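You operate a simulated robot arm through the tools that you are given. There is no shell and no other tool. Be economical: measure what you need, move in short steps, check, and stop when the job is done.

You run a simulated two-armed robot. Do the job below in one go: nothing can be reset, and whatever is moved stays where it is left.

## Task
Zero the black test gauge and put it in the gauge drawer.
Fine: hold it on the counter while you turn its red knob; shut the drawer. Where these are worked on the way, their far stop is far enough and under half their travel is too little: gauge drawer.
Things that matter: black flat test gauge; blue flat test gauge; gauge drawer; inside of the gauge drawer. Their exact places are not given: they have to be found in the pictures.

It is judged by the outcome, as a careful person would: the job done as asked, and still so three seconds after it is handed in. It fails if anything else is knocked over, pushed out of place, dropped, spilled or broken.

## Robot
Two 6-joint arms with two-finger parallel grippers on one trunk, on a base that drives. Base frame: it is fixed to the floor where the robot stands at the start and does not move with it; the origin is under the middle of the robot, x ahead of it, y to its left, z up. Units: mm, rad, N and s.
The left shoulder is at the start at [60, 187, 1197], the right one opposite. With the tool pointing down near the work surface each hand reaches from about 260 to 620 mm from the robot's upright axis, wherever it stands, measured 20 degrees to its own side. Places, roughly: gauge drawer [600, 200, 800]; inside of the gauge drawer [600, 200, 800]. Payload 1.57 kg a hand.
The tool frame of a hand sits at the grasp point between the pads (the TCP): z along the fingers, y along the line on which they close. The tips reach 30 mm beyond it. Largest opening 110 mm; finger width 24, thickness 12; the body of the gripper, 48 by 112 mm, starts 78 mm behind the TCP.
Orientation is that of the tool frame in the base frame, as [roll, pitch, yaw] about the fixed x, y, z axes, in that order (R = Rz(yaw) Ry(pitch) Rx(roll)). With the fingers straight down and closing along the base's y, the tool's x points along the base's -x, its y along +y and its z along -z.

## Interface
- The arms move only by the tool nudge_tool. It takes "left_series", "right_series" or both (then of equal length, played together; a hand with none holds still); each is a list of rows, each a list of 3 entries, a list of its own where there are three numbers: the turn, a rotation vector about the tool's x, y, z in rad, then the shift along the tool's x, y, z in mm, then the gripper command, from -1 (fully open) to 1 (shut), values between in proportion. In form: [[[wx, wy, wz], [x, y, z], hand], ...]. A call has 1 to 20 rows; each row is the pose to reach, as a shift and turn from the pose commanded when the call began, along the tool's axes at that moment. A row lasts 0.2 s, in which the tool goes at most 50 mm and 0.15 rad; a call with a longer step from one row to the next is refused whole, and so is a gripper value outside its range. A pose out of reach is approached as far as the arm can. The call stops where the force on the tool passes 40 N (or 10 N more than at its start, if that is more) or the arm is blocked; 0.2 s more then pass. Each finger travels about 153 mm/s and halts on what it meets, pressing with about 38 N; the grip force reading is that of the motor and also rises with nothing between the fingers. The clock runs only during rows and for 0.2 s after the last one: add rows that repeat a pose to give the fingers time. It gives the time, the measured TCP pose, the force on the tool (base axes), the opening and the grip force at its end, in the units of the frame above (readings bear some noise), with the torque about the TCP (base axes, N m) and any sound that the robot's microphone picked up.
- Cameras (640 x 400 px; columns grow to the right, rows downward): "scene" is now at [-4.6, 5.3, 1709.5]; the picture's right is [0.12, -0.99, 0.00], its down [-0.89, -0.11, -0.45] and it looks along [0.45, 0.06, -0.89] (base axes); focal length 275 px, centre (320, 200). "left" rides on the left gripper at [70, -16, -141] in its tool frame; the picture's right is [0.23, 0.97, 0.00], its down [-0.86, 0.20, -0.48] and it looks along [-0.47, 0.11, 0.88] (tool axes); focal length 222 px, centre (320, 200). "right" rides on the right gripper at [70, 16, -141] in its tool frame; the picture's right is [-0.23, 0.97, 0.00], its down [-0.86, -0.20, -0.48] and it looks along [-0.47, -0.11, 0.88] (tool axes); focal length 222 px, centre (320, 200).
- camera(camera): a new picture of that camera. It takes no simulated time.
- raise_lower(by): slides the trunk up (or, below 0, down) by that many mm; the arms and the scene camera ride with it, the base frame stays. It gives what a move gives, with no picture.
- roll_base(legs): drives the robot by 1 to 6 legs, each [ahead, left, turn to the left] in mm, mm and rad, along the robot's own axes; the way and the turn of a leg run together, so that a leg with both is an arc; at most 1500 mm and 3.142 rad a leg. The arms and the cameras ride along, it lands a little off, and it stops where it bumps. It gives what a move gives.
- aim_head(pan, tilt): turns the head with the scene camera to pan (to the left, within 1.501 rad either way) and tilt (down, from -0.506 to 1.204), counted from straight ahead of the robot. It gives what a move gives.
- point_at(camera, pixels): for up to 12 pixels [column, row] of the newest picture of that camera ("zoom" is the newest enlarged one), the place [x, y, z] in the base frame of the surface seen there, good to about 3 mm, but the place of the scene camera against the robot may be out by one fixed shift of up to 18 mm in any direction. It takes no simulated time.
- inspect(camera, box): a new picture of the part [left, top, right, bottom] of that camera's present view, enlarged. It takes no simulated time.
- close_job(): hands the job in; it is judged then, once.

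Work in short steps. Measure before you move; look again where a grasp or a placing could have gone wrong, and mend it. You have 80 turns and 58 pictures in all, those below and enlarged ones among them. Open the grippers and draw the arms clear of the work before you hand the job in, unless the task says otherwise; then end with one line.

The tools are called after "Request:" as name(argument=value, ...) on one line, values as JSON. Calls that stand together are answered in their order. nudge_tool: Moves the arms, as the interface text tells. Its arguments: {"type":"object","properties":{"left_series":{"type":"array"},"right_series":{"type":"array"}},"required":[]} The other tools are called the same way: raise_lower (by) slides the trunk up or down; roll_base (legs) drives the base; aim_head (pan, tilt) turns the head that bears the scene camera; camera (camera) takes a picture; point_at (camera, pixels) gives the place of the surface under pixels of a picture; inspect (camera, box) takes an enlarged picture of a part of a camera's view; close_job () hands the job in.

At the start:

```text
clock: 0.0
left_tool_pos: [379.9, 301.9, 1226.0]
left_orientation: [3.141, -0.001, -3.142]
left_wrist_force: [0.5, 0.1, -0.3]
left_ft_torque: [-0.01, 0.02, 0.0]
left_gripper_width: 110.0
left_grasp_force: 0.0
right_tool_pos: [466.2, -38.7, 1237.2]
right_orientation: [-3.141, 0.0, -3.141]
right_wrist_force: [-0.2, 0.1, 0.2]
right_ft_torque: [0.04, 0.01, 0.0]
right_gripper_width: 109.9
right_grasp_force: 0.1
trunk travel left (down, up): [-825.0, 165.0]
robot x, y, heading: [0.8, 1.8, 0.005]
head pan, tilt: [0.126, 1.101]
```

scene: 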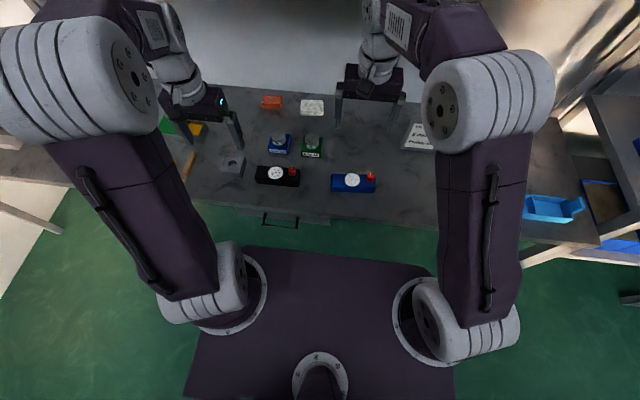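
right: 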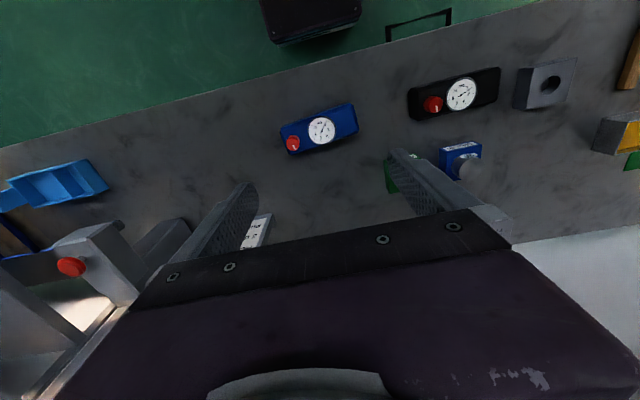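
left: 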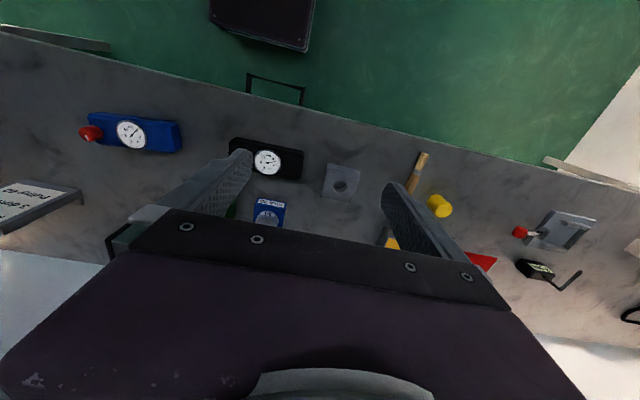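

The black gauge is at scene (278,175), its red knob at about (293,171), and the drawer handle at (281,220). I'll enlarge that area and measure these places.

Request:
inspect(camera="scene", box=[220, 90, 400, 240])

Request:
point_at(camera="scene", pixels=[[278, 175], [293, 171], [257, 176], [297, 183], [281, 222], [265, 218], [298, 221], [240, 205], [320, 210], [353, 182]])

Request:
inspect(camera="right", box=[380, 40, 540, 140])

```text
2.67 times, centred on (310, 165) of scene
```

zoom: 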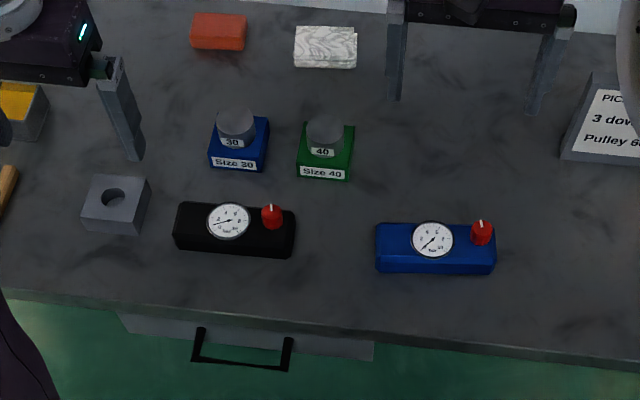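

```text
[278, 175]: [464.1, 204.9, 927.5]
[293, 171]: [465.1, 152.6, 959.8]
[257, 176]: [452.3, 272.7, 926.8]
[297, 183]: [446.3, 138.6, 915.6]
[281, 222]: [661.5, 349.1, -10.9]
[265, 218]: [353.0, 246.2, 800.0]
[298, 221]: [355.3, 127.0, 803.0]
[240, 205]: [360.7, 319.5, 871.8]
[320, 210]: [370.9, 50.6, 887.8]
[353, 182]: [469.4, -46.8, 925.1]
```

```text
4.00 times, centred on (460, 90) of right
```

zoom: 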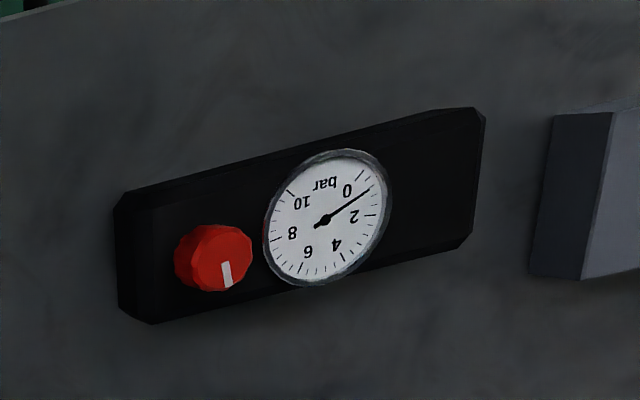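

The needle reads about 1 bar and the knob mark points away from the robot. I'll measure the gauge with the hand cameras, which don't have the scene camera's offset.

Request:
point_at(camera="zoom", pixels=[[215, 245], [228, 270], [120, 200], [485, 115], [465, 240], [155, 318], [325, 220], [440, 180], [300, 360], [560, 130], [300, 60]])

Request:
point_at(camera="left", pixels=[[268, 160], [290, 165], [235, 140], [300, 150], [322, 185], [268, 205], [278, 88], [250, 76], [304, 90], [220, 85], [340, 117]])

Request:
point_at(camera="right", pixels=[[420, 25], [450, 12], [388, 30], [390, 42], [433, 104], [291, 143], [460, 160], [540, 88]])

```text
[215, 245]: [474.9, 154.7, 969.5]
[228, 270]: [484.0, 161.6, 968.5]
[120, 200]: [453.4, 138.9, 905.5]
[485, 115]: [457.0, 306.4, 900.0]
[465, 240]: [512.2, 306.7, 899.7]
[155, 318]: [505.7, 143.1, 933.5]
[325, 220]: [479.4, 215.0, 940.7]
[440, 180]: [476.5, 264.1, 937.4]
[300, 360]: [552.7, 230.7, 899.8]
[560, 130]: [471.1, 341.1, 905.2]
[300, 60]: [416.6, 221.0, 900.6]
```

```text
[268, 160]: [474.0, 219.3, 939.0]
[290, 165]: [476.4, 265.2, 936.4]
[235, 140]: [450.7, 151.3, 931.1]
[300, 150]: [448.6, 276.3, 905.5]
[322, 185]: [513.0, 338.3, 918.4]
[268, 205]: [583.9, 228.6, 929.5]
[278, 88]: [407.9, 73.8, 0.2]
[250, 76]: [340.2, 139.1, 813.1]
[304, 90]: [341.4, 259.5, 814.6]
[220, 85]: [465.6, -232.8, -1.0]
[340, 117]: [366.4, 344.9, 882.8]
```

```text
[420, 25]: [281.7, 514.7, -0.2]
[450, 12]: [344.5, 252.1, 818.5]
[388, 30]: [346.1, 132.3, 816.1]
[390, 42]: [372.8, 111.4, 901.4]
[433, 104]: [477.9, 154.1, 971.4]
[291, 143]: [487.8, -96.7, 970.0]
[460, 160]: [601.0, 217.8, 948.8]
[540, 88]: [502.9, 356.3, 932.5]
```

The gauge body spans x≈452–506 and y≈140–285, with its top at z≈937. The knob is at (477,155) with its top at z≈971, and the handle bar is at about (342,196,815). I'll shift the base left so both hands can reach comfortably.

Request:
roll_base(legs=[[0, 195, 0]])

```text
clock: 1.6
left_tool_pos: [378.4, 493.9, 1226.9]
left_orientation: [3.139, 0.0, -3.138]
left_wrist_force: [-0.4, -0.2, -1.0]
left_ft_torque: [-0.02, 0.02, 0.01]
left_gripper_width: 110.1
left_grasp_force: 0.0
right_tool_pos: [466.4, 153.1, 1235.6]
right_orientation: [3.138, -0.001, -3.137]
right_wrist_force: [-0.2, 0.1, 0.0]
right_ft_torque: [0.01, 0.0, 0.03]
right_gripper_width: 109.9
right_grasp_force: 0.1
trunk travel left (down, up): [-825.0, 165.0]
robot x, y, heading: [0.0, 191.8, 0.006]
head pan, tilt: [0.126, 1.101]
```

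Both hands now rotate so their fingers close along x, with the cameras facing outward. They also move over their targets while still high.

Request:
nudge_tool(left_series=[[[0, 0, 0.143], [-9, 0, 0], -0.6], [[0, 0, 0.286], [-18, 0, 0], -0.6], [[0, 0, 0.429], [-27, 0, 0], -0.6], [[0, 0, 0.571], [-36, 0, 0], -0.6], [[0, 0, 0.714], [-45, 0, 0], -0.6], [[0, 0, 0.857], [-54, 0, 0], -0.6], [[0, 0, 1.0], [-63, 0, 0], -0.6], [[0, 0, 1.143], [-72, 0, 0], -0.6], [[0, 0, 1.286], [-81, 0, 0], -0.6], [[0, 0, 1.428], [-90, 0, 0], -0.6], [[0, 0, 1.571], [-99, 0, 0], -0.6], [[0, 0, 1.571], [-99, -26, 0], -0.6], [[0, 0, 1.571], [-99, -52, 0], -0.6], [[0, 0, 1.571], [-99, -78, 0], -0.6], [[0, 0, 1.571], [-99, -104, 0], -0.6], [[0, 0, 1.571], [-99, -130, 0], -0.6], [[0, 0, 1.571], [-99, -156, 0], -0.6], [[0, 0, 1.571], [-99, -182, 0], -0.6], [[0, 0, 1.571], [-99, -208, 0], -0.6], [[0, 0, 1.571], [-99, -232, 0], -0.6]], right_series=[[[0, 0, -0.143], [-1, 0, 0], -0.1], [[0, 0, -0.286], [-2, 0, 0], -0.1], [[0, 0, -0.429], [-3, 0, 0], -0.1], [[0, 0, -0.571], [-4, 0, 0], -0.1], [[0, 0, -0.714], [-5, 0, 0], -0.1], [[0, 0, -0.857], [-6, 0, 0], -0.1], [[0, 0, -1.0], [-7, 0, 0], -0.1], [[0, 0, -1.143], [-8, 0, 0], -0.1], [[0, 0, -1.286], [-9, 0, 0], -0.1], [[0, 0, -1.428], [-10, 0, 0], -0.1], [[0, 0, -1.571], [-11, 0, 0], -0.1], [[0, 0, -1.571], [-11, 2, 0], -0.1], [[0, 0, -1.571], [-11, 2, 0], -0.1], [[0, 0, -1.571], [-11, 2, 0], -0.1], [[0, 0, -1.571], [-11, 2, 0], -0.1], [[0, 0, -1.571], [-11, 2, 0], -0.1], [[0, 0, -1.571], [-11, 2, 0], -0.1], [[0, 0, -1.571], [-11, 2, 0], -0.1], [[0, 0, -1.571], [-11, 2, 0], -0.1], [[0, 0, -1.571], [-11, 2, 0], -0.1]])

```text
clock: 5.8
left_tool_pos: [480.6, 266.2, 1225.4]
left_orientation: [-3.141, 0.0, 1.577]
left_wrist_force: [-0.3, -0.5, 0.6]
left_ft_torque: [0.01, -0.02, 0.01]
left_gripper_width: 88.2
left_grasp_force: 0.0
right_tool_pos: [477.0, 157.6, 1236.5]
right_orientation: [-3.141, 0.0, -1.565]
right_wrist_force: [0.2, -0.6, -0.2]
right_ft_torque: [0.0, 0.01, -0.02]
right_gripper_width: 60.5
right_grasp_force: 0.1
trunk travel left (down, up): [-825.0, 165.0]
robot x, y, heading: [1.2, 192.9, 0.007]
head pan, tilt: [0.126, 1.101]
```

Both hands are in position. I'll look through both hand cameras to refine the gauge position before going down.

Request:
camera(camera="right")

Request:
camera(camera="left")

Request:
camera(camera="scene")

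```text
52 pictures are left
```

right: 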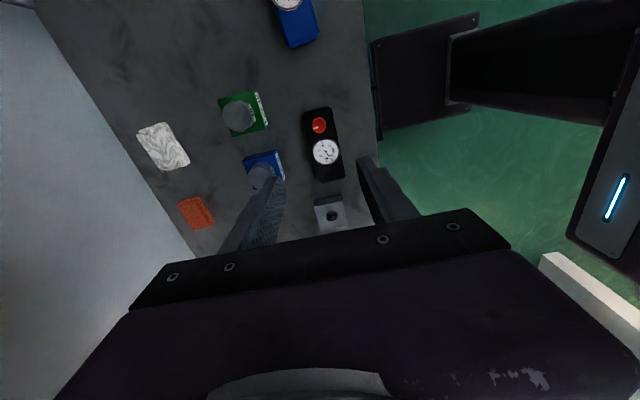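

```text
51 pictures are left
```

left: 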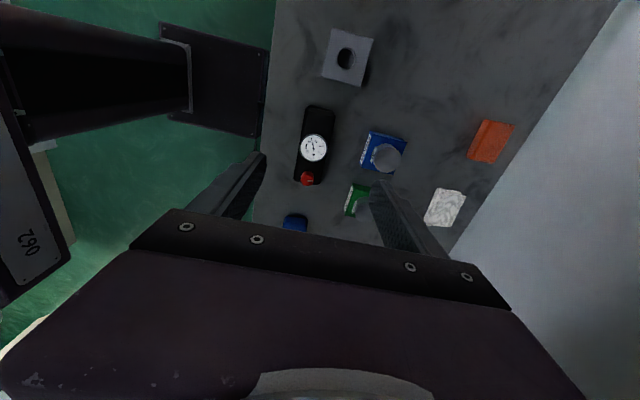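

```text
50 pictures are left
```

scene: 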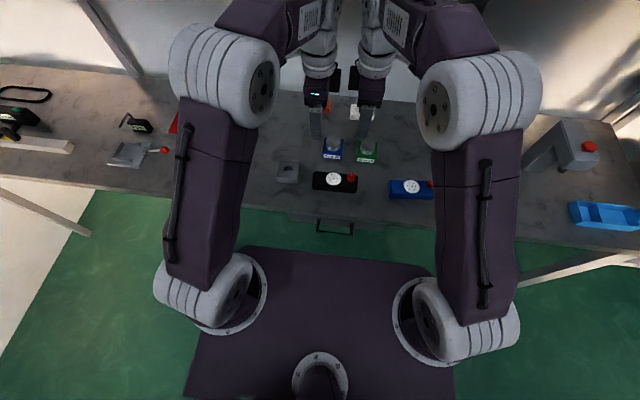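

I'll measure the gauge corners and knob in both fresh hand pictures.

Request:
point_at(camera="right", pixels=[[319, 125], [306, 111], [328, 109], [313, 176], [341, 172], [326, 150], [325, 173], [324, 125], [314, 125], [319, 119]])

Request:
point_at(camera="left", pixels=[[307, 178], [308, 108], [331, 110], [319, 107], [314, 147], [318, 120], [303, 130], [331, 130]])

```text
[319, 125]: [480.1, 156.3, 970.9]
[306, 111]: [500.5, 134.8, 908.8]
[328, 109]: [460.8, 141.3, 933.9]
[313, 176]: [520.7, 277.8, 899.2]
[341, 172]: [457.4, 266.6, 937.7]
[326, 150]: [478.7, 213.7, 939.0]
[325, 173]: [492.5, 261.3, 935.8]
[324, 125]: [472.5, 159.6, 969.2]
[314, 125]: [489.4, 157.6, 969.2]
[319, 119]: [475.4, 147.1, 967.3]
```

```text
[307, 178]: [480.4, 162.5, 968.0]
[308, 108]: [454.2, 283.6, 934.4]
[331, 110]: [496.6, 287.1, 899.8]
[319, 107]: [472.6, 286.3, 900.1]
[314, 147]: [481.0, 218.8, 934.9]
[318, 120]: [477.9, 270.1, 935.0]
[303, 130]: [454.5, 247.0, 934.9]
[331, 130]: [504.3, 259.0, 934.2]
```

The body is centred at x≈480 with its left end at y≈284, and the knob is at (480,156). The left hand goes down around the body's left end.

Request:
nudge_tool(left_series=[[[0, 0, 0], [0, 0, 40], -0.6], [[0, 0, 0], [0, -1, 80], -0.6], [[0, 0, 0], [0, -1, 120], -0.6], [[0, 0, 0], [0, -1, 160], -0.6], [[0, 0, 0], [0, -1, 200], -0.6], [[0, 0, 0], [0, -1, 230], -0.6], [[0, 0, 0], [0, -1, 255], -0.6], [[0, 0, 0], [0, -1, 270], -0.6], [[0, 0, 0], [0, -1, 280], -0.6], [[0, 0, 0], [0, -1, 288], -0.6], [[0, 0, 0], [0, -1, 288], -0.6]])

```text
clock: 8.2
left_tool_pos: [477.6, 266.4, 937.9]
left_orientation: [-3.141, -0.002, 1.576]
left_wrist_force: [0.6, -0.1, -0.1]
left_ft_torque: [0.01, -0.02, -0.04]
left_gripper_width: 88.0
left_grasp_force: 0.1
right_tool_pos: [476.8, 159.2, 1237.0]
right_orientation: [-3.141, 0.001, -1.566]
right_wrist_force: [0.0, 0.6, -0.2]
right_ft_torque: [-0.06, -0.02, 0.01]
right_gripper_width: 60.8
right_grasp_force: 0.0
trunk travel left (down, up): [-825.0, 165.0]
robot x, y, heading: [0.4, 191.8, 0.004]
head pan, tilt: [0.126, 1.101]
```

At z 938 with no contact. I'll shift 2 mm to centre, lower 2 mm and close gently.

Request:
nudge_tool(left_series=[[[0, 0, 0], [0, 2, 2], -0.6], [[0, 0, 0], [0, 2, 2], -0.2], [[0, 0, 0], [0, 2, 2], 0.0], [[0, 0, 0], [0, 2, 2], 0.2], [[0, 0, 0], [0, 2, 2], 0.2]])

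Request:
camera(camera="left")

Request:
camera(camera="right")

```text
clock: 9.4
left_tool_pos: [479.2, 267.0, 935.9]
left_orientation: [-3.139, 0.0, 1.577]
left_wrist_force: [0.1, 0.4, 0.8]
left_ft_torque: [0.08, 0.09, 0.03]
left_gripper_width: 57.3
left_grasp_force: 38.5
right_tool_pos: [478.5, 158.7, 1237.0]
right_orientation: [3.14, -0.001, -1.566]
right_wrist_force: [-0.4, 1.5, -0.3]
right_ft_torque: [0.0, 0.09, -0.05]
right_gripper_width: 60.4
right_grasp_force: 0.0
trunk travel left (down, up): [-825.0, 165.0]
robot x, y, heading: [-2.7, 191.0, 0.005]
head pan, tilt: [0.126, 1.101]
```

```text
49 pictures are left
```

left: 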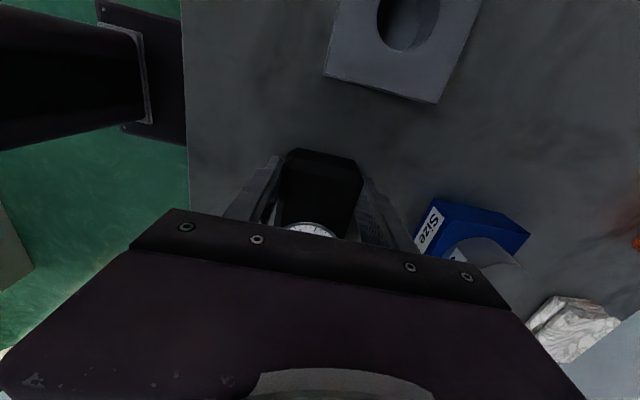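

```text
48 pictures are left
```

right: 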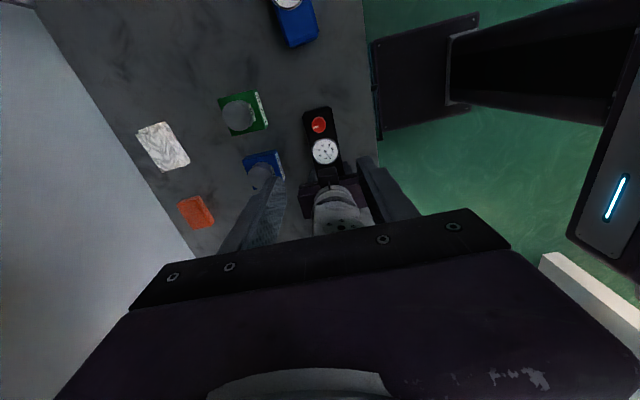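

The gauge is gripped, with the opening at 57 mm and 38 N. I'll re-measure the knob before the right hand goes down.

Request:
inspect(camera="right", box=[270, 90, 370, 190])

Request:
point_at(camera="right", pixels=[[319, 125], [325, 125], [313, 125], [319, 119], [320, 131], [324, 150]])

```text
4.00 times, centred on (320, 140) of right
```

zoom: 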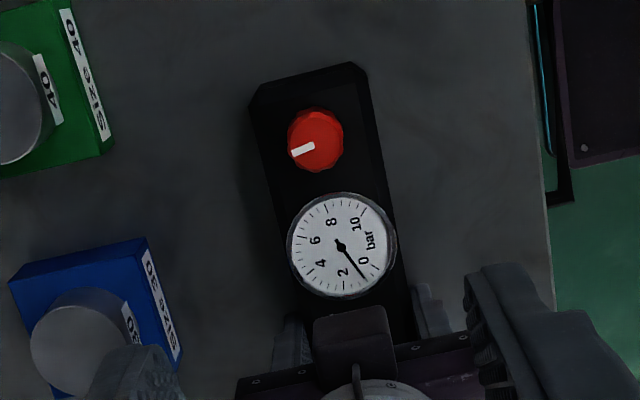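

```text
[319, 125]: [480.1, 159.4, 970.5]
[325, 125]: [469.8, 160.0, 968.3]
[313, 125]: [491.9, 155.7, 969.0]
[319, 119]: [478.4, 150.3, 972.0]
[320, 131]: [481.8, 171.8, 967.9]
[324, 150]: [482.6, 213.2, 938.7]
```

The knob centre is at (480.5,159.5) with its top at z≈970. The needle reads about 0.9 bar. The right hand goes down around the knob.

Request:
nudge_tool(right_series=[[[0, 0, 0], [-1, -2, 40], -0.1], [[0, 0, 0], [-1, -2, 80], -0.1], [[0, 0, 0], [-1, -2, 120], -0.1], [[0, 0, 0], [-1, -2, 160], -0.1], [[0, 0, 0], [-1, -2, 195], -0.1], [[0, 0, 0], [-1, -2, 225], -0.1], [[0, 0, 0], [-1, -2, 245], -0.1], [[0, 0, 0], [-1, -2, 256], -0.1], [[0, 0, 0], [-1, -2, 264], -0.1], [[0, 0, 0], [-1, -2, 264], -0.1]])

Request:
camera(camera="right")

Request:
camera(camera="scene")

```text
clock: 11.6
left_tool_pos: [479.7, 267.6, 934.2]
left_orientation: [-3.141, 0.003, 1.576]
left_wrist_force: [-0.1, 0.2, 1.2]
left_ft_torque: [0.03, 0.03, 0.01]
left_gripper_width: 57.4
left_grasp_force: 38.1
right_tool_pos: [479.0, 158.9, 973.7]
right_orientation: [3.14, -0.001, -1.565]
right_wrist_force: [-1.4, -0.6, -0.1]
right_ft_torque: [-0.05, -0.01, -0.01]
right_gripper_width: 60.7
right_grasp_force: 0.0
trunk travel left (down, up): [-825.0, 165.0]
robot x, y, heading: [-4.6, 191.7, 0.008]
head pan, tilt: [0.126, 1.101]
```

```text
46 pictures are left
```

right: 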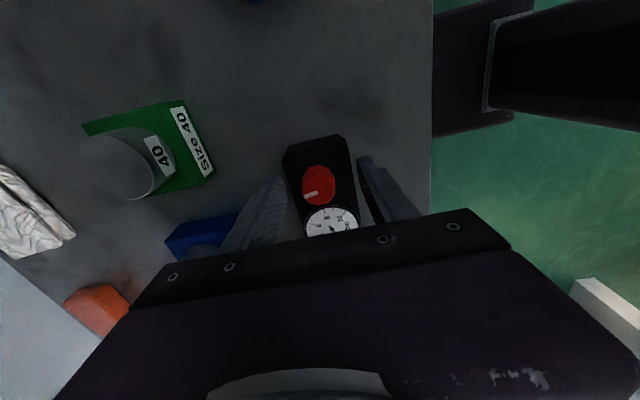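

```text
45 pictures are left
```

scene: 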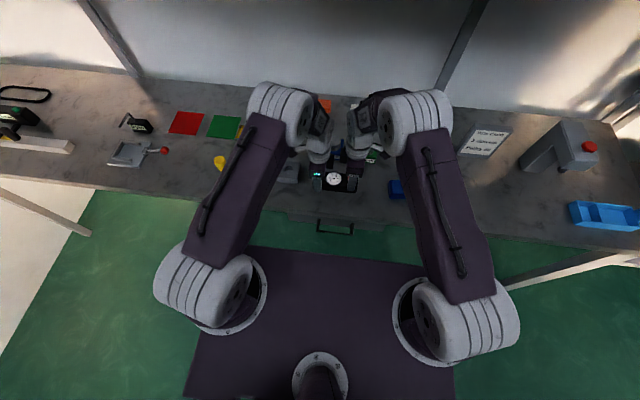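

The knob appears at right (318,185), while the TCP projects to about (321,194). I'll measure the knob's centre precisely.

Request:
point_at(camera="right", pixels=[[318, 180], [319, 167], [318, 195], [302, 184], [335, 183], [318, 203], [345, 170]])

Request:
inspect(camera="scene", box=[304, 160, 368, 200])

```text
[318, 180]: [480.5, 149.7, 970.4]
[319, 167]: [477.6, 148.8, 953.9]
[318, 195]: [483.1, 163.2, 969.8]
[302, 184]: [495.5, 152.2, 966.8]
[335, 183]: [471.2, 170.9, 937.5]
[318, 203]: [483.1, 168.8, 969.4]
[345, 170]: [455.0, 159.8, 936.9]
```

```text
10.00 times, centred on (336, 180) of scene
```

zoom: 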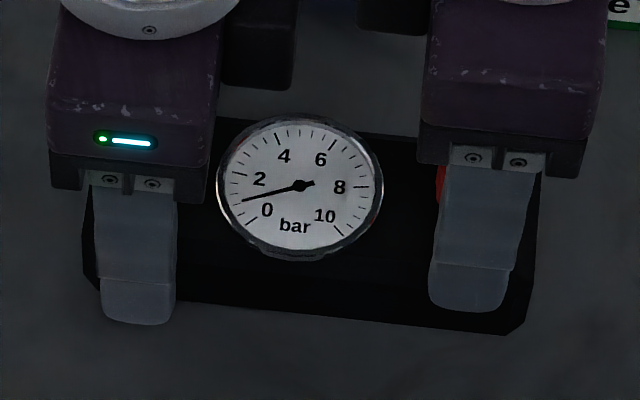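

The scene zoom shows the dial clearly, and the knob centre is at (481,159). I'll nudge +2 mm in x and close on the knob.

Request:
nudge_tool(right_series=[[[0, 0, 0], [0, -2, 2], -0.1], [[0, 0, 0], [0, -2, 2], 0.2], [[0, 0, 0], [0, -2, 2], 0.4], [[0, 0, 0], [0, -2, 2], 0.55], [[0, 0, 0], [0, -2, 2], 0.65], [[0, 0, 0], [0, -2, 2], 0.65]])

Request:
inspect(camera="scene", box=[304, 160, 368, 200])

```text
clock: 13.0
left_tool_pos: [479.1, 267.4, 936.7]
left_orientation: [3.14, 0.0, 1.576]
left_wrist_force: [5.7, 0.4, -2.2]
left_ft_torque: [0.27, 0.21, 0.73]
left_gripper_width: 57.4
left_grasp_force: 38.0
right_tool_pos: [481.0, 159.9, 971.0]
right_orientation: [3.139, 0.001, -1.566]
right_wrist_force: [-6.9, -0.7, 1.9]
right_ft_torque: [0.11, 0.01, 0.02]
right_gripper_width: 24.4
right_grasp_force: 35.9
trunk travel left (down, up): [-825.0, 165.0]
robot x, y, heading: [0.9, 191.8, 0.007]
head pan, tilt: [0.126, 1.101]
```

```text
10.00 times, centred on (336, 180) of scene
```

zoom: 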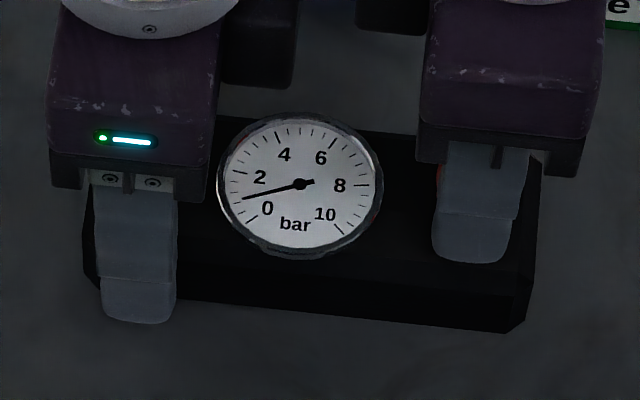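

The knob is held at 24.4 mm. I'll test-turn 0.3 rad counter-clockwise seen from above, which is −tool z, and read the needle.

Request:
nudge_tool(right_series=[[[0, 0, -0.1], [0, 0, 0], 0.65], [[0, 0, -0.2], [0, 0, 0], 0.65], [[0, 0, -0.3], [0, 0, 0], 0.65], [[0, 0, -0.3], [0, 0, 0], 0.65]])

Request:
inspect(camera="scene", box=[304, 160, 368, 200])

```text
clock: 14.0
left_tool_pos: [480.4, 266.0, 935.7]
left_orientation: [-3.14, 0.0, 1.575]
left_wrist_force: [5.3, -6.3, -0.1]
left_ft_torque: [-0.06, 0.0, 0.58]
left_gripper_width: 57.7
left_grasp_force: 38.2
right_tool_pos: [481.0, 160.2, 971.0]
right_orientation: [3.141, -0.001, -1.267]
right_wrist_force: [-5.7, 7.7, -0.3]
right_ft_torque: [0.35, 0.16, 0.05]
right_gripper_width: 24.2
right_grasp_force: 36.6
trunk travel left (down, up): [-825.0, 165.0]
robot x, y, heading: [0.2, 194.7, 0.003]
head pan, tilt: [0.126, 1.101]
```

```text
10.00 times, centred on (336, 180) of scene
```

zoom: 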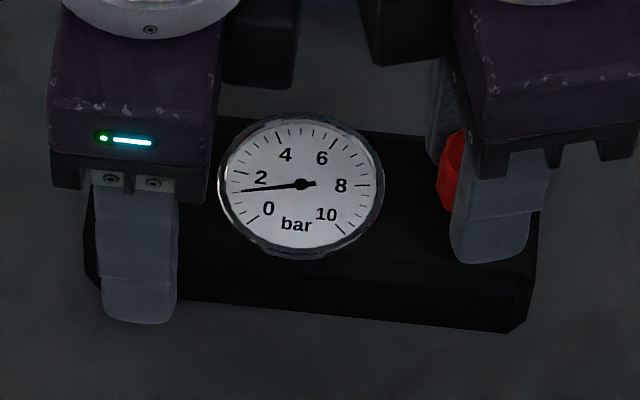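

Counter-clockwise raised the reading by about 7° of needle for 17° of knob. So I'll turn clockwise 0.9 rad and read again.

Request:
nudge_tool(right_series=[[[0, 0, 0.1], [0, 0, 0], 0.65], [[0, 0, 0.2], [0, 0, 0], 0.65], [[0, 0, 0.3], [0, 0, 0], 0.65], [[0, 0, 0.4], [0, 0, 0], 0.65], [[0, 0, 0.5], [0, 0, 0], 0.65], [[0, 0, 0.6], [0, 0, 0], 0.65], [[0, 0, 0.7], [0, 0, 0], 0.65], [[0, 0, 0.8], [0, 0, 0], 0.65], [[0, 0, 0.9], [0, 0, 0], 0.65], [[0, 0, 0.9], [0, 0, 0], 0.65]])

Request:
inspect(camera="scene", box=[304, 160, 368, 200])

```text
clock: 16.2
left_tool_pos: [478.8, 266.1, 936.4]
left_orientation: [3.139, 0.0, 1.576]
left_wrist_force: [9.5, 5.9, -1.3]
left_ft_torque: [-0.17, 0.01, 0.98]
left_gripper_width: 57.6
left_grasp_force: 38.0
right_tool_pos: [481.1, 160.0, 969.6]
right_orientation: [3.141, -0.003, -2.167]
right_wrist_force: [-12.3, -8.3, 9.8]
right_ft_torque: [-0.08, 0.32, 0.0]
right_gripper_width: 24.0
right_grasp_force: 35.9
trunk travel left (down, up): [-825.0, 165.0]
robot x, y, heading: [-1.7, 195.9, 0.007]
head pan, tilt: [0.126, 1.101]
```

```text
10.00 times, centred on (336, 180) of scene
```

zoom: 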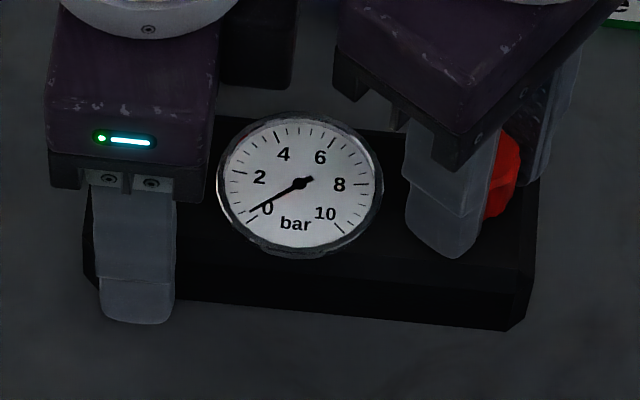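

The needle is about 6° short of the zero tick, and the ratio is about 0.4. I'll turn another 0.22 rad and check at a closer zoom.

Request:
nudge_tool(right_series=[[[0, 0, 0.11], [0, 0, 0], 0.65], [[0, 0, 0.22], [0, 0, 0], 0.65], [[0, 0, 0.22], [0, 0, 0], 0.65]])

Request:
inspect(camera="scene", box=[322, 168, 346, 188])

```text
clock: 17.0
left_tool_pos: [478.9, 268.3, 935.7]
left_orientation: [-3.142, 0.0, 1.575]
left_wrist_force: [2.0, 7.3, 11.3]
left_ft_torque: [-0.86, -0.26, 0.22]
left_gripper_width: 57.5
left_grasp_force: 38.3
right_tool_pos: [480.6, 160.0, 971.6]
right_orientation: [-3.141, 0.0, -2.386]
right_wrist_force: [-4.4, -6.9, -6.6]
right_ft_torque: [-0.65, 0.52, -0.03]
right_gripper_width: 23.9
right_grasp_force: 36.0
trunk travel left (down, up): [-825.0, 165.0]
robot x, y, heading: [-1.5, 193.9, 0.006]
head pan, tilt: [0.126, 1.101]
```

```text
16.00 times, centred on (334, 178) of scene
```

zoom: 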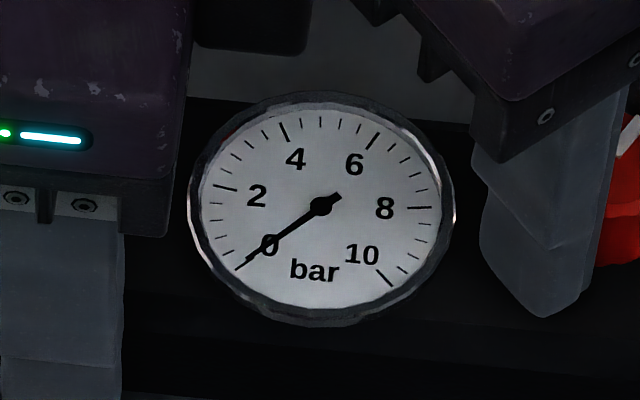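

The needle appears to merge with the 0 tick. I'll zoom in further to verify.

Request:
inspect(camera="scene", box=[328, 178, 338, 186])

```text
16.00 times, centred on (333, 182) of scene
```

zoom: 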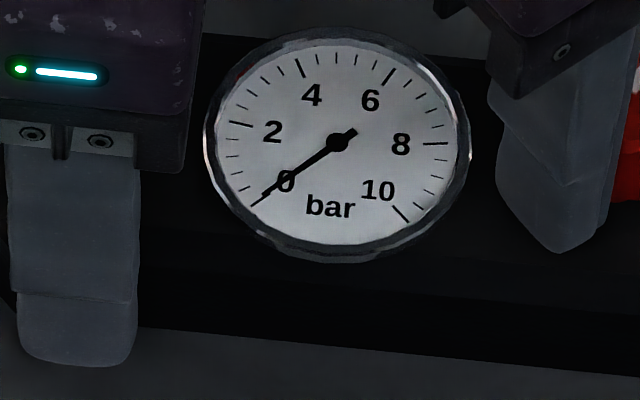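

Needle ≈34.4° against tick ≈35.4°. I'll add a 0.04 rad trim, then open the right hand and lift it clear.

Request:
nudge_tool(right_series=[[[0, 0, 0.04], [0, 0, 0], 0.65], [[0, 0, 0.04], [0, 0, 0], 0.65], [[0, 0, 0.04], [0, 0, 0], 0.4], [[0, 0, 0.04], [0, 0, 0], 0.0], [[0, 0, 0.04], [0, 0, 0], 0.0], [[0, 0, 0.04], [0, 0, -20], 0.0], [[0, 0, 0.04], [0, 0, -50], 0.0], [[0, 0, 0.04], [0, 0, -90], 0.0], [[0, 0, 0.04], [0, 0, -130], 0.0], [[0, 0, 0.04], [0, 0, -170], 0.0]])

Request:
inspect(camera="scene", box=[326, 170, 346, 188])

```text
clock: 19.2
left_tool_pos: [479.3, 266.0, 934.1]
left_orientation: [-3.141, 0.0, 1.573]
left_wrist_force: [-1.1, -1.7, 3.6]
left_ft_torque: [-0.12, 0.03, 0.14]
left_gripper_width: 57.6
left_grasp_force: 38.4
right_tool_pos: [481.1, 158.7, 1139.8]
right_orientation: [-3.14, 0.001, -2.427]
right_wrist_force: [-0.4, -1.2, 0.0]
right_ft_torque: [-0.01, 0.04, 0.01]
right_gripper_width: 54.9
right_grasp_force: 0.0
trunk travel left (down, up): [-825.0, 165.0]
robot x, y, heading: [-2.0, 196.5, 0.006]
head pan, tilt: [0.126, 1.101]
```

```text
16.00 times, centred on (336, 179) of scene
```

zoom: 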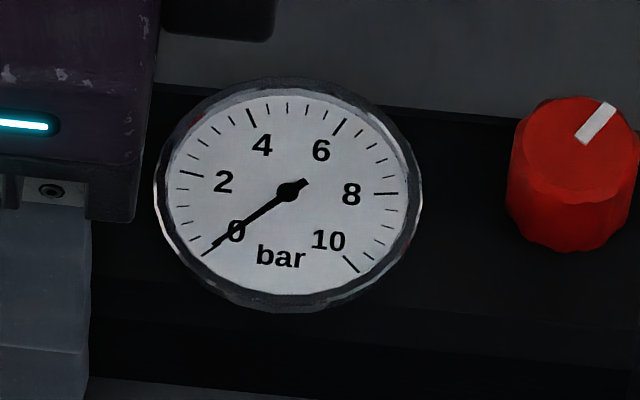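

The needle sits on the 0 tick. Next the left hand releases the gauge and rises, and the right hand rotates back to closing along x.

Request:
nudge_tool(left_series=[[[0, 0, 0], [0, 0, 0], 0.0], [[0, 0, 0], [0, 0, 0], -0.3], [[0, 0, 0], [0, 0, 0], -0.6], [[0, 0, 0], [0, 0, 0], -0.6], [[0, 0, 0], [0, 0, -20], -0.6], [[0, 0, 0], [0, 0, -50], -0.6], [[0, 0, 0], [0, 0, -90], -0.6], [[0, 0, 0], [0, 0, -130], -0.6], [[0, 0, 0], [0, 0, -170], -0.6], [[0, 0, 0], [0, 0, -210], -0.6]], right_series=[[[0, 0, 0], [0, 0, 0], 0.0], [[0, 0, -0.1], [0, 0, -10], 0.0], [[0, 0, -0.2], [0, 0, -20], 0.0], [[0, 0, -0.3], [0, 0, -30], 0.0], [[0, 0, -0.4], [0, 0, -40], 0.0], [[0, 0, -0.5], [0, 0, -50], 0.0], [[0, 0, -0.6], [0, 0, -60], 0.0], [[0, 0, -0.7], [0, 0, -60], 0.0], [[0, 0, -0.8], [0, 0, -60], 0.0], [[0, 0, -0.857], [0, 0, -60], 0.0]])

Request:
roll_base(legs=[[-320, 0, 0]])

Request:
aim_head(pan=0.0, tilt=0.95)

Request:
camera(camera="scene")

Request:
camera(camera="right")

```text
clock: 21.4
left_tool_pos: [479.2, 267.3, 1146.3]
left_orientation: [-3.141, 0.0, 1.579]
left_wrist_force: [0.4, -0.2, 0.4]
left_ft_torque: [0.01, 0.0, 0.0]
left_gripper_width: 88.0
left_grasp_force: 0.0
right_tool_pos: [481.4, 160.5, 1200.0]
right_orientation: [3.14, 0.0, -1.567]
right_wrist_force: [-1.0, -0.8, 0.5]
right_ft_torque: [0.0, -0.03, 0.02]
right_gripper_width: 55.1
right_grasp_force: 0.0
trunk travel left (down, up): [-825.0, 165.0]
robot x, y, heading: [-0.7, 194.5, -0.001]
head pan, tilt: [0.126, 1.101]
```

```text
clock: 23.5
left_tool_pos: [166.7, 268.0, 1145.2]
left_orientation: [-3.139, 0.0, 1.585]
left_wrist_force: [0.2, 0.2, -0.8]
left_ft_torque: [0.03, 0.02, 0.02]
left_gripper_width: 88.1
left_grasp_force: 0.1
right_tool_pos: [169.2, 159.7, 1199.1]
right_orientation: [3.14, 0.0, -1.56]
right_wrist_force: [-0.4, 0.5, -0.1]
right_ft_torque: [-0.01, 0.01, 0.02]
right_gripper_width: 55.0
right_grasp_force: 0.0
trunk travel left (down, up): [-825.0, 165.0]
robot x, y, heading: [-318.2, 188.3, 0.01]
head pan, tilt: [0.126, 1.101]
```

```text
clock: 24.2
left_tool_pos: [165.0, 267.0, 1145.9]
left_orientation: [-3.14, 0.0, 1.585]
left_wrist_force: [0.3, 0.2, 0.8]
left_ft_torque: [0.03, 0.03, 0.02]
left_gripper_width: 88.0
left_grasp_force: 0.1
right_tool_pos: [165.8, 160.1, 1200.0]
right_orientation: [-3.141, 0.0, -1.56]
right_wrist_force: [-0.2, -0.6, -0.1]
right_ft_torque: [-0.02, 0.01, 0.0]
right_gripper_width: 55.0
right_grasp_force: 0.1
trunk travel left (down, up): [-825.0, 165.0]
robot x, y, heading: [-315.6, 188.0, 0.015]
head pan, tilt: [0.0, 0.949]
```

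```text
37 pictures are left
```

scene: 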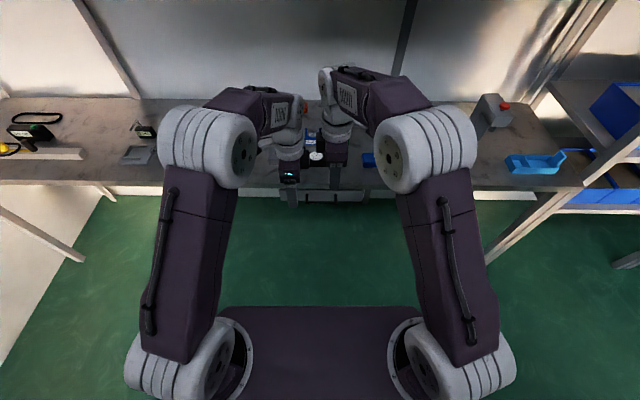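

```text
36 pictures are left
```

right: 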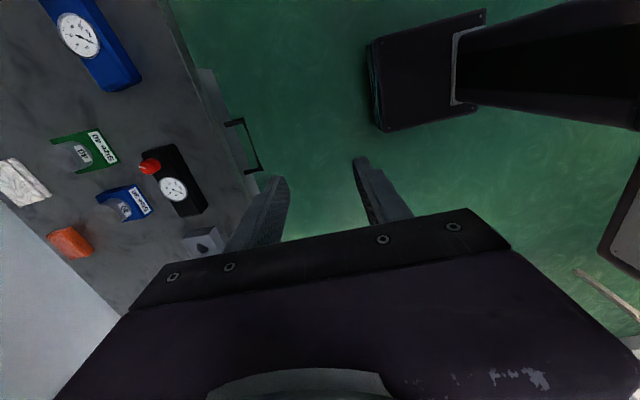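

The handle is visible in the right picture at about (230–260, 118–173). I'll enlarge it and measure.

Request:
inspect(camera="right", box=[180, 60, 300, 180])

Request:
point_at(camera="right", pixels=[[243, 119], [250, 145], [257, 170], [228, 123], [247, 172], [205, 75], [262, 192], [222, 100], [225, 150], [232, 165]])

```text
3.33 times, centred on (240, 120) of right
```

zoom: 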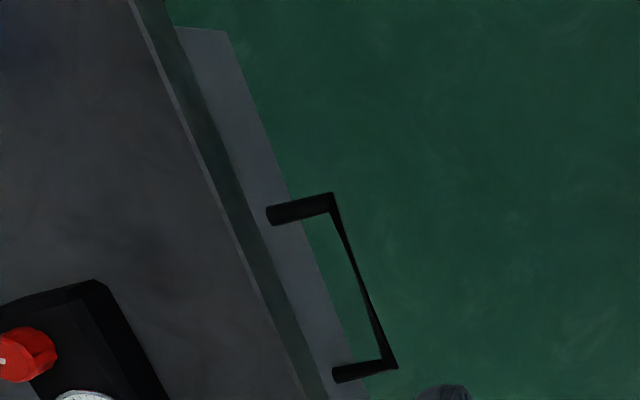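

```text
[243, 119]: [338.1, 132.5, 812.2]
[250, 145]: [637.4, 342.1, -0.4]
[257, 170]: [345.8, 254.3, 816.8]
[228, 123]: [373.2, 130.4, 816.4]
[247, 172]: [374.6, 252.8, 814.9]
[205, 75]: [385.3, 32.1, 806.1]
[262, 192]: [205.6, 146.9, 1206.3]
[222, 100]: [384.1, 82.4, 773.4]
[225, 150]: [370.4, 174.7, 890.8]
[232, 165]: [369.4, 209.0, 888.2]
```

The bar runs y 131–253 at x≈341, z≈814, and the drawer front is at x≈380. I'll lower the trunk, move the left hand aside, and pitch the right hand to point forward.

Request:
raise_lower(by=-150)

Request:
nudge_tool(left_series=[[[0, 0, 0], [15, 0, 0], -0.6], [[0, 0, 0], [30, 0, 0], -0.6], [[0, 0, 0], [45, 0, 0], -0.6], [[0, 0, 0], [60, 0, 0], -0.6], [[0, 0, 0], [75, 0, 0], -0.6], [[0, 0, 0], [90, 0, 0], -0.6], [[0, 0, 0], [105, 0, 0], -0.6], [[0, 0, 0], [120, 0, 0], -0.6], [[0, 0, 0], [120, 0, 0], -0.6], [[0, 0, 0], [120, 0, 0], -0.6], [[0, 0, 0], [120, 0, 0], -0.6]], right_series=[[[0.143, 0, 0], [0, 0, 0], 0.0], [[0.286, 0, 0], [0, 0, 0], 0.0], [[0.429, 0, 0], [0, 0, 0], 0.0], [[0.571, 0, 0], [0, 0, 0], 0.0], [[0.714, 0, 0], [0, 0, 0], 0.0], [[0.857, 0, 0], [0, 0, 0], 0.0], [[1.0, 0, 0], [0, 0, 0], 0.0], [[1.143, 0, 0], [0, 0, 0], 0.0], [[1.286, 0, 0], [0, 0, 0], 0.0], [[1.428, 0, 0], [0, 0, 0], 0.0], [[1.571, 0, 0], [0, 0, 0], 0.0]])

```text
clock: 25.9
left_tool_pos: [163.9, 268.0, 996.2]
left_orientation: [-3.141, 0.0, 1.584]
left_wrist_force: [0.6, 0.0, 0.7]
left_ft_torque: [-0.02, 0.01, 0.04]
left_gripper_width: 87.9
left_grasp_force: 0.2
right_tool_pos: [165.4, 162.2, 1050.0]
right_orientation: [3.142, 0.002, -1.562]
right_wrist_force: [-0.8, 0.0, 0.5]
right_ft_torque: [0.01, 0.03, -0.01]
right_gripper_width: 54.9
right_grasp_force: 0.0
trunk travel left (down, up): [-675.0, 315.0]
robot x, y, heading: [-316.2, 187.6, 0.02]
head pan, tilt: [0.0, 0.949]
```

```text
clock: 28.3
left_tool_pos: [162.3, 390.2, 995.2]
left_orientation: [-3.141, 0.0, 1.586]
left_wrist_force: [-0.5, 0.6, 0.2]
left_ft_torque: [0.0, -0.02, 0.0]
left_gripper_width: 87.9
left_grasp_force: 0.1
right_tool_pos: [166.7, 162.0, 1050.1]
right_orientation: [-1.571, -0.001, -1.558]
right_wrist_force: [0.4, 0.5, 1.3]
right_ft_torque: [0.03, -0.01, -0.03]
right_gripper_width: 55.0
right_grasp_force: 0.0
trunk travel left (down, up): [-675.0, 315.0]
robot x, y, heading: [-316.3, 191.9, 0.014]
head pan, tilt: [0.0, 0.949]
```

The right hand now points forward (+x). I'll lower it to z 814, centre it on y 193 and approach to x≈290.

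Request:
nudge_tool(right_series=[[[0, 0, 0], [-5, 40, 0], 0.0], [[0, 0, 0], [-10, 80, 0], 0.0], [[0, 0, 0], [-15, 120, 0], 0.0], [[0, 0, 0], [-20, 160, 0], 0.0], [[0, 0, 0], [-25, 200, 0], 0.0], [[0, 0, 0], [-31, 236, 0], 0.0], [[0, 0, 0], [-31, 236, 40], 0.0], [[0, 0, 0], [-31, 236, 80], 0.0], [[0, 0, 0], [-31, 236, 105], 0.0], [[0, 0, 0], [-31, 236, 105], 0.0]])

Request:
camera(camera="right")

Request:
camera(camera="scene")

```text
clock: 30.5
left_tool_pos: [161.4, 388.8, 996.2]
left_orientation: [3.14, 0.0, 1.583]
left_wrist_force: [0.3, 0.1, 0.1]
left_ft_torque: [0.0, 0.01, -0.01]
left_gripper_width: 88.3
left_grasp_force: 0.0
right_tool_pos: [271.0, 192.8, 814.6]
right_orientation: [-1.569, 0.0, -1.56]
right_wrist_force: [0.0, 0.0, -0.5]
right_ft_torque: [0.02, 0.02, -0.01]
right_gripper_width: 55.0
right_grasp_force: 0.0
trunk travel left (down, up): [-675.0, 315.0]
robot x, y, heading: [-312.2, 190.5, 0.016]
head pan, tilt: [0.0, 0.949]
```

```text
34 pictures are left
```

right: 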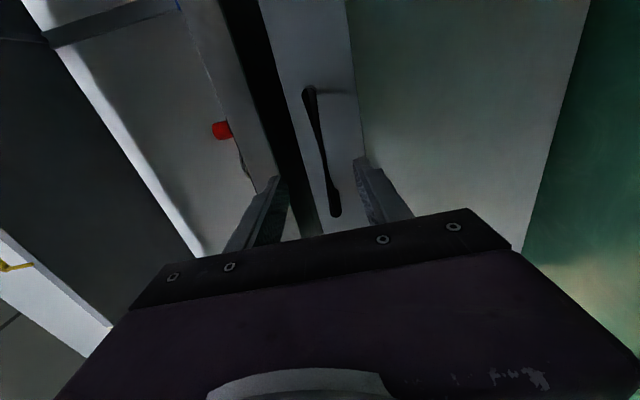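

```text
33 pictures are left
```

scene: 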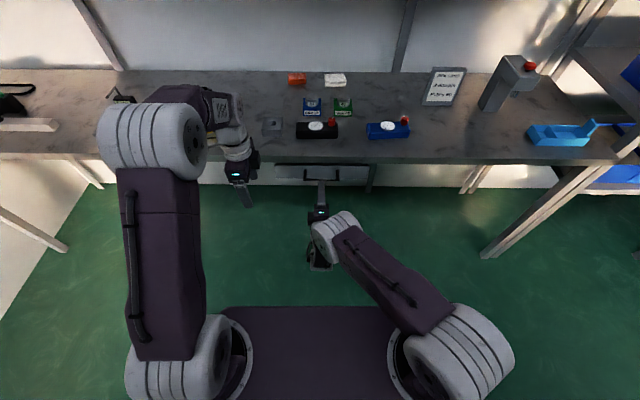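

The handle lies between the fingers. I'll measure points along the bar from the right picture to check its height.

Request:
point_at(camera="right", pixels=[[310, 95], [319, 135], [324, 160], [330, 185], [335, 210], [345, 150], [270, 15], [355, 110]])

```text
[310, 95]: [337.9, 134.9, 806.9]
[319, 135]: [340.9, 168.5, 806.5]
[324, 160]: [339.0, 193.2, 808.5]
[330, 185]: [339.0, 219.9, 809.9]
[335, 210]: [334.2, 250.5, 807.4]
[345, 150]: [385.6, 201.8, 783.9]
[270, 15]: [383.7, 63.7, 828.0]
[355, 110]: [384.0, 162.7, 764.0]
```

The bar centre is at z≈808–810, x≈339. I'll advance to x≈338, z≈809 and close.

Request:
nudge_tool(right_series=[[[0, 0, 0], [0, 5, 20], 0.0], [[0, 0, 0], [0, 5, 40], 0.0], [[0, 0, 0], [0, 5, 55], 0.0], [[0, 0, 0], [0, 5, 66], 0.0], [[0, 0, 0], [0, 5, 66], 0.4], [[0, 0, 0], [0, 5, 66], 0.8], [[0, 0, 0], [0, 5, 66], 0.95], [[0, 0, 0], [0, 5, 66], 0.95]])

```text
clock: 32.3
left_tool_pos: [161.0, 390.0, 997.8]
left_orientation: [3.139, 0.0, 1.584]
left_wrist_force: [0.4, -0.1, -0.8]
left_ft_torque: [-0.02, -0.02, 0.0]
left_gripper_width: 87.9
left_grasp_force: 0.1
right_tool_pos: [336.2, 193.4, 810.4]
right_orientation: [-1.57, 0.0, -1.56]
right_wrist_force: [1.2, -0.4, 3.6]
right_ft_torque: [0.0, -0.04, -0.09]
right_gripper_width: 13.8
right_grasp_force: 30.0
trunk travel left (down, up): [-675.0, 315.0]
robot x, y, heading: [-317.8, 187.4, 0.017]
head pan, tilt: [0.0, 0.949]
```

The handle is gripped with an opening of 13.8 mm. I'll pull straight back with the arm, up to 240 mm.

Request:
nudge_tool(right_series=[[[0, 0, 0], [0, 0, -10], 0.95], [[0, 0, 0], [0, 0, -25], 0.95], [[0, 0, 0], [0, 0, -40], 0.95], [[0, 0, 0], [0, 0, -55], 0.95], [[0, 0, 0], [0, 0, -70], 0.95], [[0, 0, 0], [0, 0, -85], 0.95], [[0, 0, 0], [0, 0, -100], 0.95], [[0, 0, 0], [0, 0, -115], 0.95], [[0, 0, 0], [0, 0, -130], 0.95], [[0, 0, 0], [0, 0, -145], 0.95], [[0, 0, 0], [0, 0, -160], 0.95], [[0, 0, 0], [0, 0, -175], 0.95], [[0, 0, 0], [0, 0, -190], 0.95], [[0, 0, 0], [0, 0, -205], 0.95], [[0, 0, 0], [0, 0, -220], 0.95], [[0, 0, 0], [0, 0, -235], 0.95]])

Request:
camera(camera="scene")

```text
clock: 35.7
left_tool_pos: [163.5, 391.1, 994.4]
left_orientation: [-3.139, 0.003, 1.585]
left_wrist_force: [0.0, 0.3, 0.0]
left_ft_torque: [0.02, -0.05, -0.02]
left_gripper_width: 88.0
left_grasp_force: 0.1
right_tool_pos: [106.5, 192.3, 809.3]
right_orientation: [-1.576, 0.002, -1.565]
right_wrist_force: [-0.5, 13.8, -13.0]
right_ft_torque: [-0.18, 0.0, 0.65]
right_gripper_width: 13.9
right_grasp_force: 30.0
trunk travel left (down, up): [-675.0, 315.0]
robot x, y, heading: [-311.6, 193.2, 0.014]
head pan, tilt: [0.0, 0.949]
```

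```text
32 pictures are left
```

scene: 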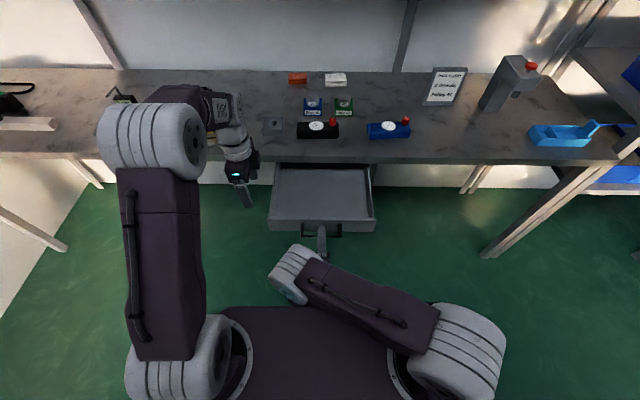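

The drawer is out about 230 mm. I'll pull gently another 60 mm to find its stop.

Request:
nudge_tool(right_series=[[[0, 0, 0], [0, 0, -10], 0.95], [[0, 0, 0], [0, 0, -20], 0.95], [[0, 0, 0], [0, 0, -30], 0.95], [[0, 0, 0], [0, 0, -40], 0.95], [[0, 0, 0], [0, 0, -50], 0.95], [[0, 0, 0], [0, 0, -60], 0.95]])

```text
clock: 36.1
left_tool_pos: [163.5, 388.8, 995.5]
left_orientation: [-3.137, -0.002, 1.584]
left_wrist_force: [0.7, 0.3, 1.0]
left_ft_torque: [0.0, 0.03, -0.02]
left_gripper_width: 88.0
left_grasp_force: 0.1
right_tool_pos: [108.0, 193.3, 809.9]
right_orientation: [-1.598, 0.013, -1.571]
right_wrist_force: [-3.1, -2.9, -49.4]
right_ft_torque: [-0.75, 0.13, 0.96]
right_gripper_width: 14.1
right_grasp_force: 30.1
trunk travel left (down, up): [-675.0, 315.0]
robot x, y, heading: [-314.2, 192.7, 0.016]
head pan, tilt: [0.0, 0.949]
stopped in row 1 (right hand): the force on the tool passed its limit (the readings are from after the stop); the commanded pose is now the measured one
```

The force limit was hit at 230 mm of travel, so I take that as the drawer's stop. I'll open the gripper, then back the base off to clear the handle.

Request:
nudge_tool(right_series=[[[0, 0, 0], [0, 0, 0], 0.6], [[0, 0, 0], [0, 0, 0], 0.2], [[0, 0, 0], [0, 0, 0], -0.1], [[0, 0, 0], [0, 0, 0], -0.1]])

Request:
roll_base(legs=[[-80, 0, 0]])

Request:
camera(camera="scene")

Request:
camera(camera="left")

```text
clock: 37.1
left_tool_pos: [163.4, 389.1, 996.3]
left_orientation: [3.14, 0.001, 1.584]
left_wrist_force: [-0.1, 0.4, -0.8]
left_ft_torque: [-0.03, -0.01, 0.02]
left_gripper_width: 87.8
left_grasp_force: 0.0
right_tool_pos: [108.4, 192.5, 817.7]
right_orientation: [-1.575, 0.023, -1.576]
right_wrist_force: [-1.6, -1.2, -0.8]
right_ft_torque: [-0.01, -0.05, 0.04]
right_gripper_width: 60.5
right_grasp_force: 0.0
trunk travel left (down, up): [-675.0, 315.0]
robot x, y, heading: [-312.9, 191.8, 0.012]
head pan, tilt: [0.0, 0.949]
```

```text
clock: 38.1
left_tool_pos: [80.5, 389.3, 997.1]
left_orientation: [-3.141, 0.001, 1.588]
left_wrist_force: [0.2, 0.1, -0.7]
left_ft_torque: [0.0, 0.01, 0.0]
left_gripper_width: 88.0
left_grasp_force: 0.0
right_tool_pos: [27.2, 192.3, 817.4]
right_orientation: [-1.574, 0.024, -1.572]
right_wrist_force: [-0.6, -0.4, -0.2]
right_ft_torque: [0.0, 0.02, 0.04]
right_gripper_width: 60.4
right_grasp_force: 0.0
trunk travel left (down, up): [-675.0, 315.0]
robot x, y, heading: [-394.7, 191.7, 0.016]
head pan, tilt: [0.0, 0.949]
```

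```text
31 pictures are left
```

scene: 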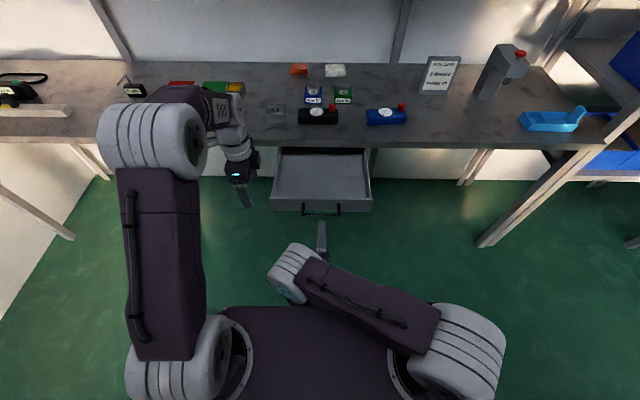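

```text
30 pictures are left
```

left: 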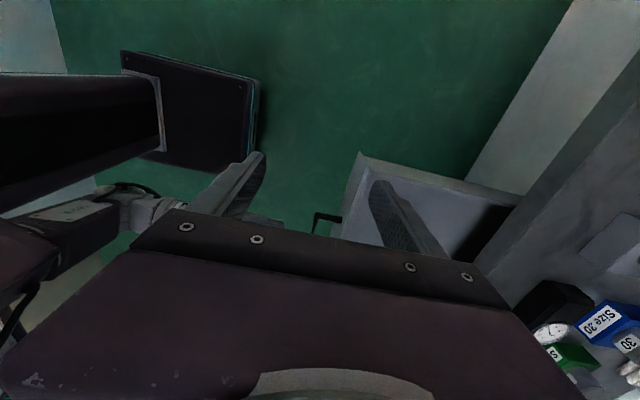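

The drawer is open and I'm clear of the handle. I'll measure the drawer interior, the gauge and the robot's own base front edge.

Request:
point_at(camera="scene", pixels=[[320, 308], [320, 320], [320, 175], [320, 195], [278, 200], [366, 200], [283, 155], [362, 155], [322, 212], [318, 116], [310, 123]])

Request:
point_at(camera="left", pixels=[[358, 155], [365, 165], [430, 200], [515, 195], [480, 195], [450, 235], [545, 300], [555, 333], [400, 178]])

```text
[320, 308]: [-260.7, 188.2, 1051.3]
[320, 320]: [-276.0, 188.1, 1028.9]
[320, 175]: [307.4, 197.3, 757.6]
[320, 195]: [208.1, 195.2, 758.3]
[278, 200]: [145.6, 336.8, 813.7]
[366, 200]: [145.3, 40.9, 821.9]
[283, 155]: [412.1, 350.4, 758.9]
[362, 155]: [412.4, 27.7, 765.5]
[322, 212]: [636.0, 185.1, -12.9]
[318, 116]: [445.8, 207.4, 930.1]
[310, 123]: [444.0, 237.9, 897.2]
```

```text
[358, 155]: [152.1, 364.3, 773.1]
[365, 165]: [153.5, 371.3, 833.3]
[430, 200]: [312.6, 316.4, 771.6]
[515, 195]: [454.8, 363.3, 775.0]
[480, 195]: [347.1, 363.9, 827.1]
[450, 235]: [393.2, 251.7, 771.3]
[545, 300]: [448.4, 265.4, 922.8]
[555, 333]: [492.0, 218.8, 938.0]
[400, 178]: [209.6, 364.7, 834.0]
```

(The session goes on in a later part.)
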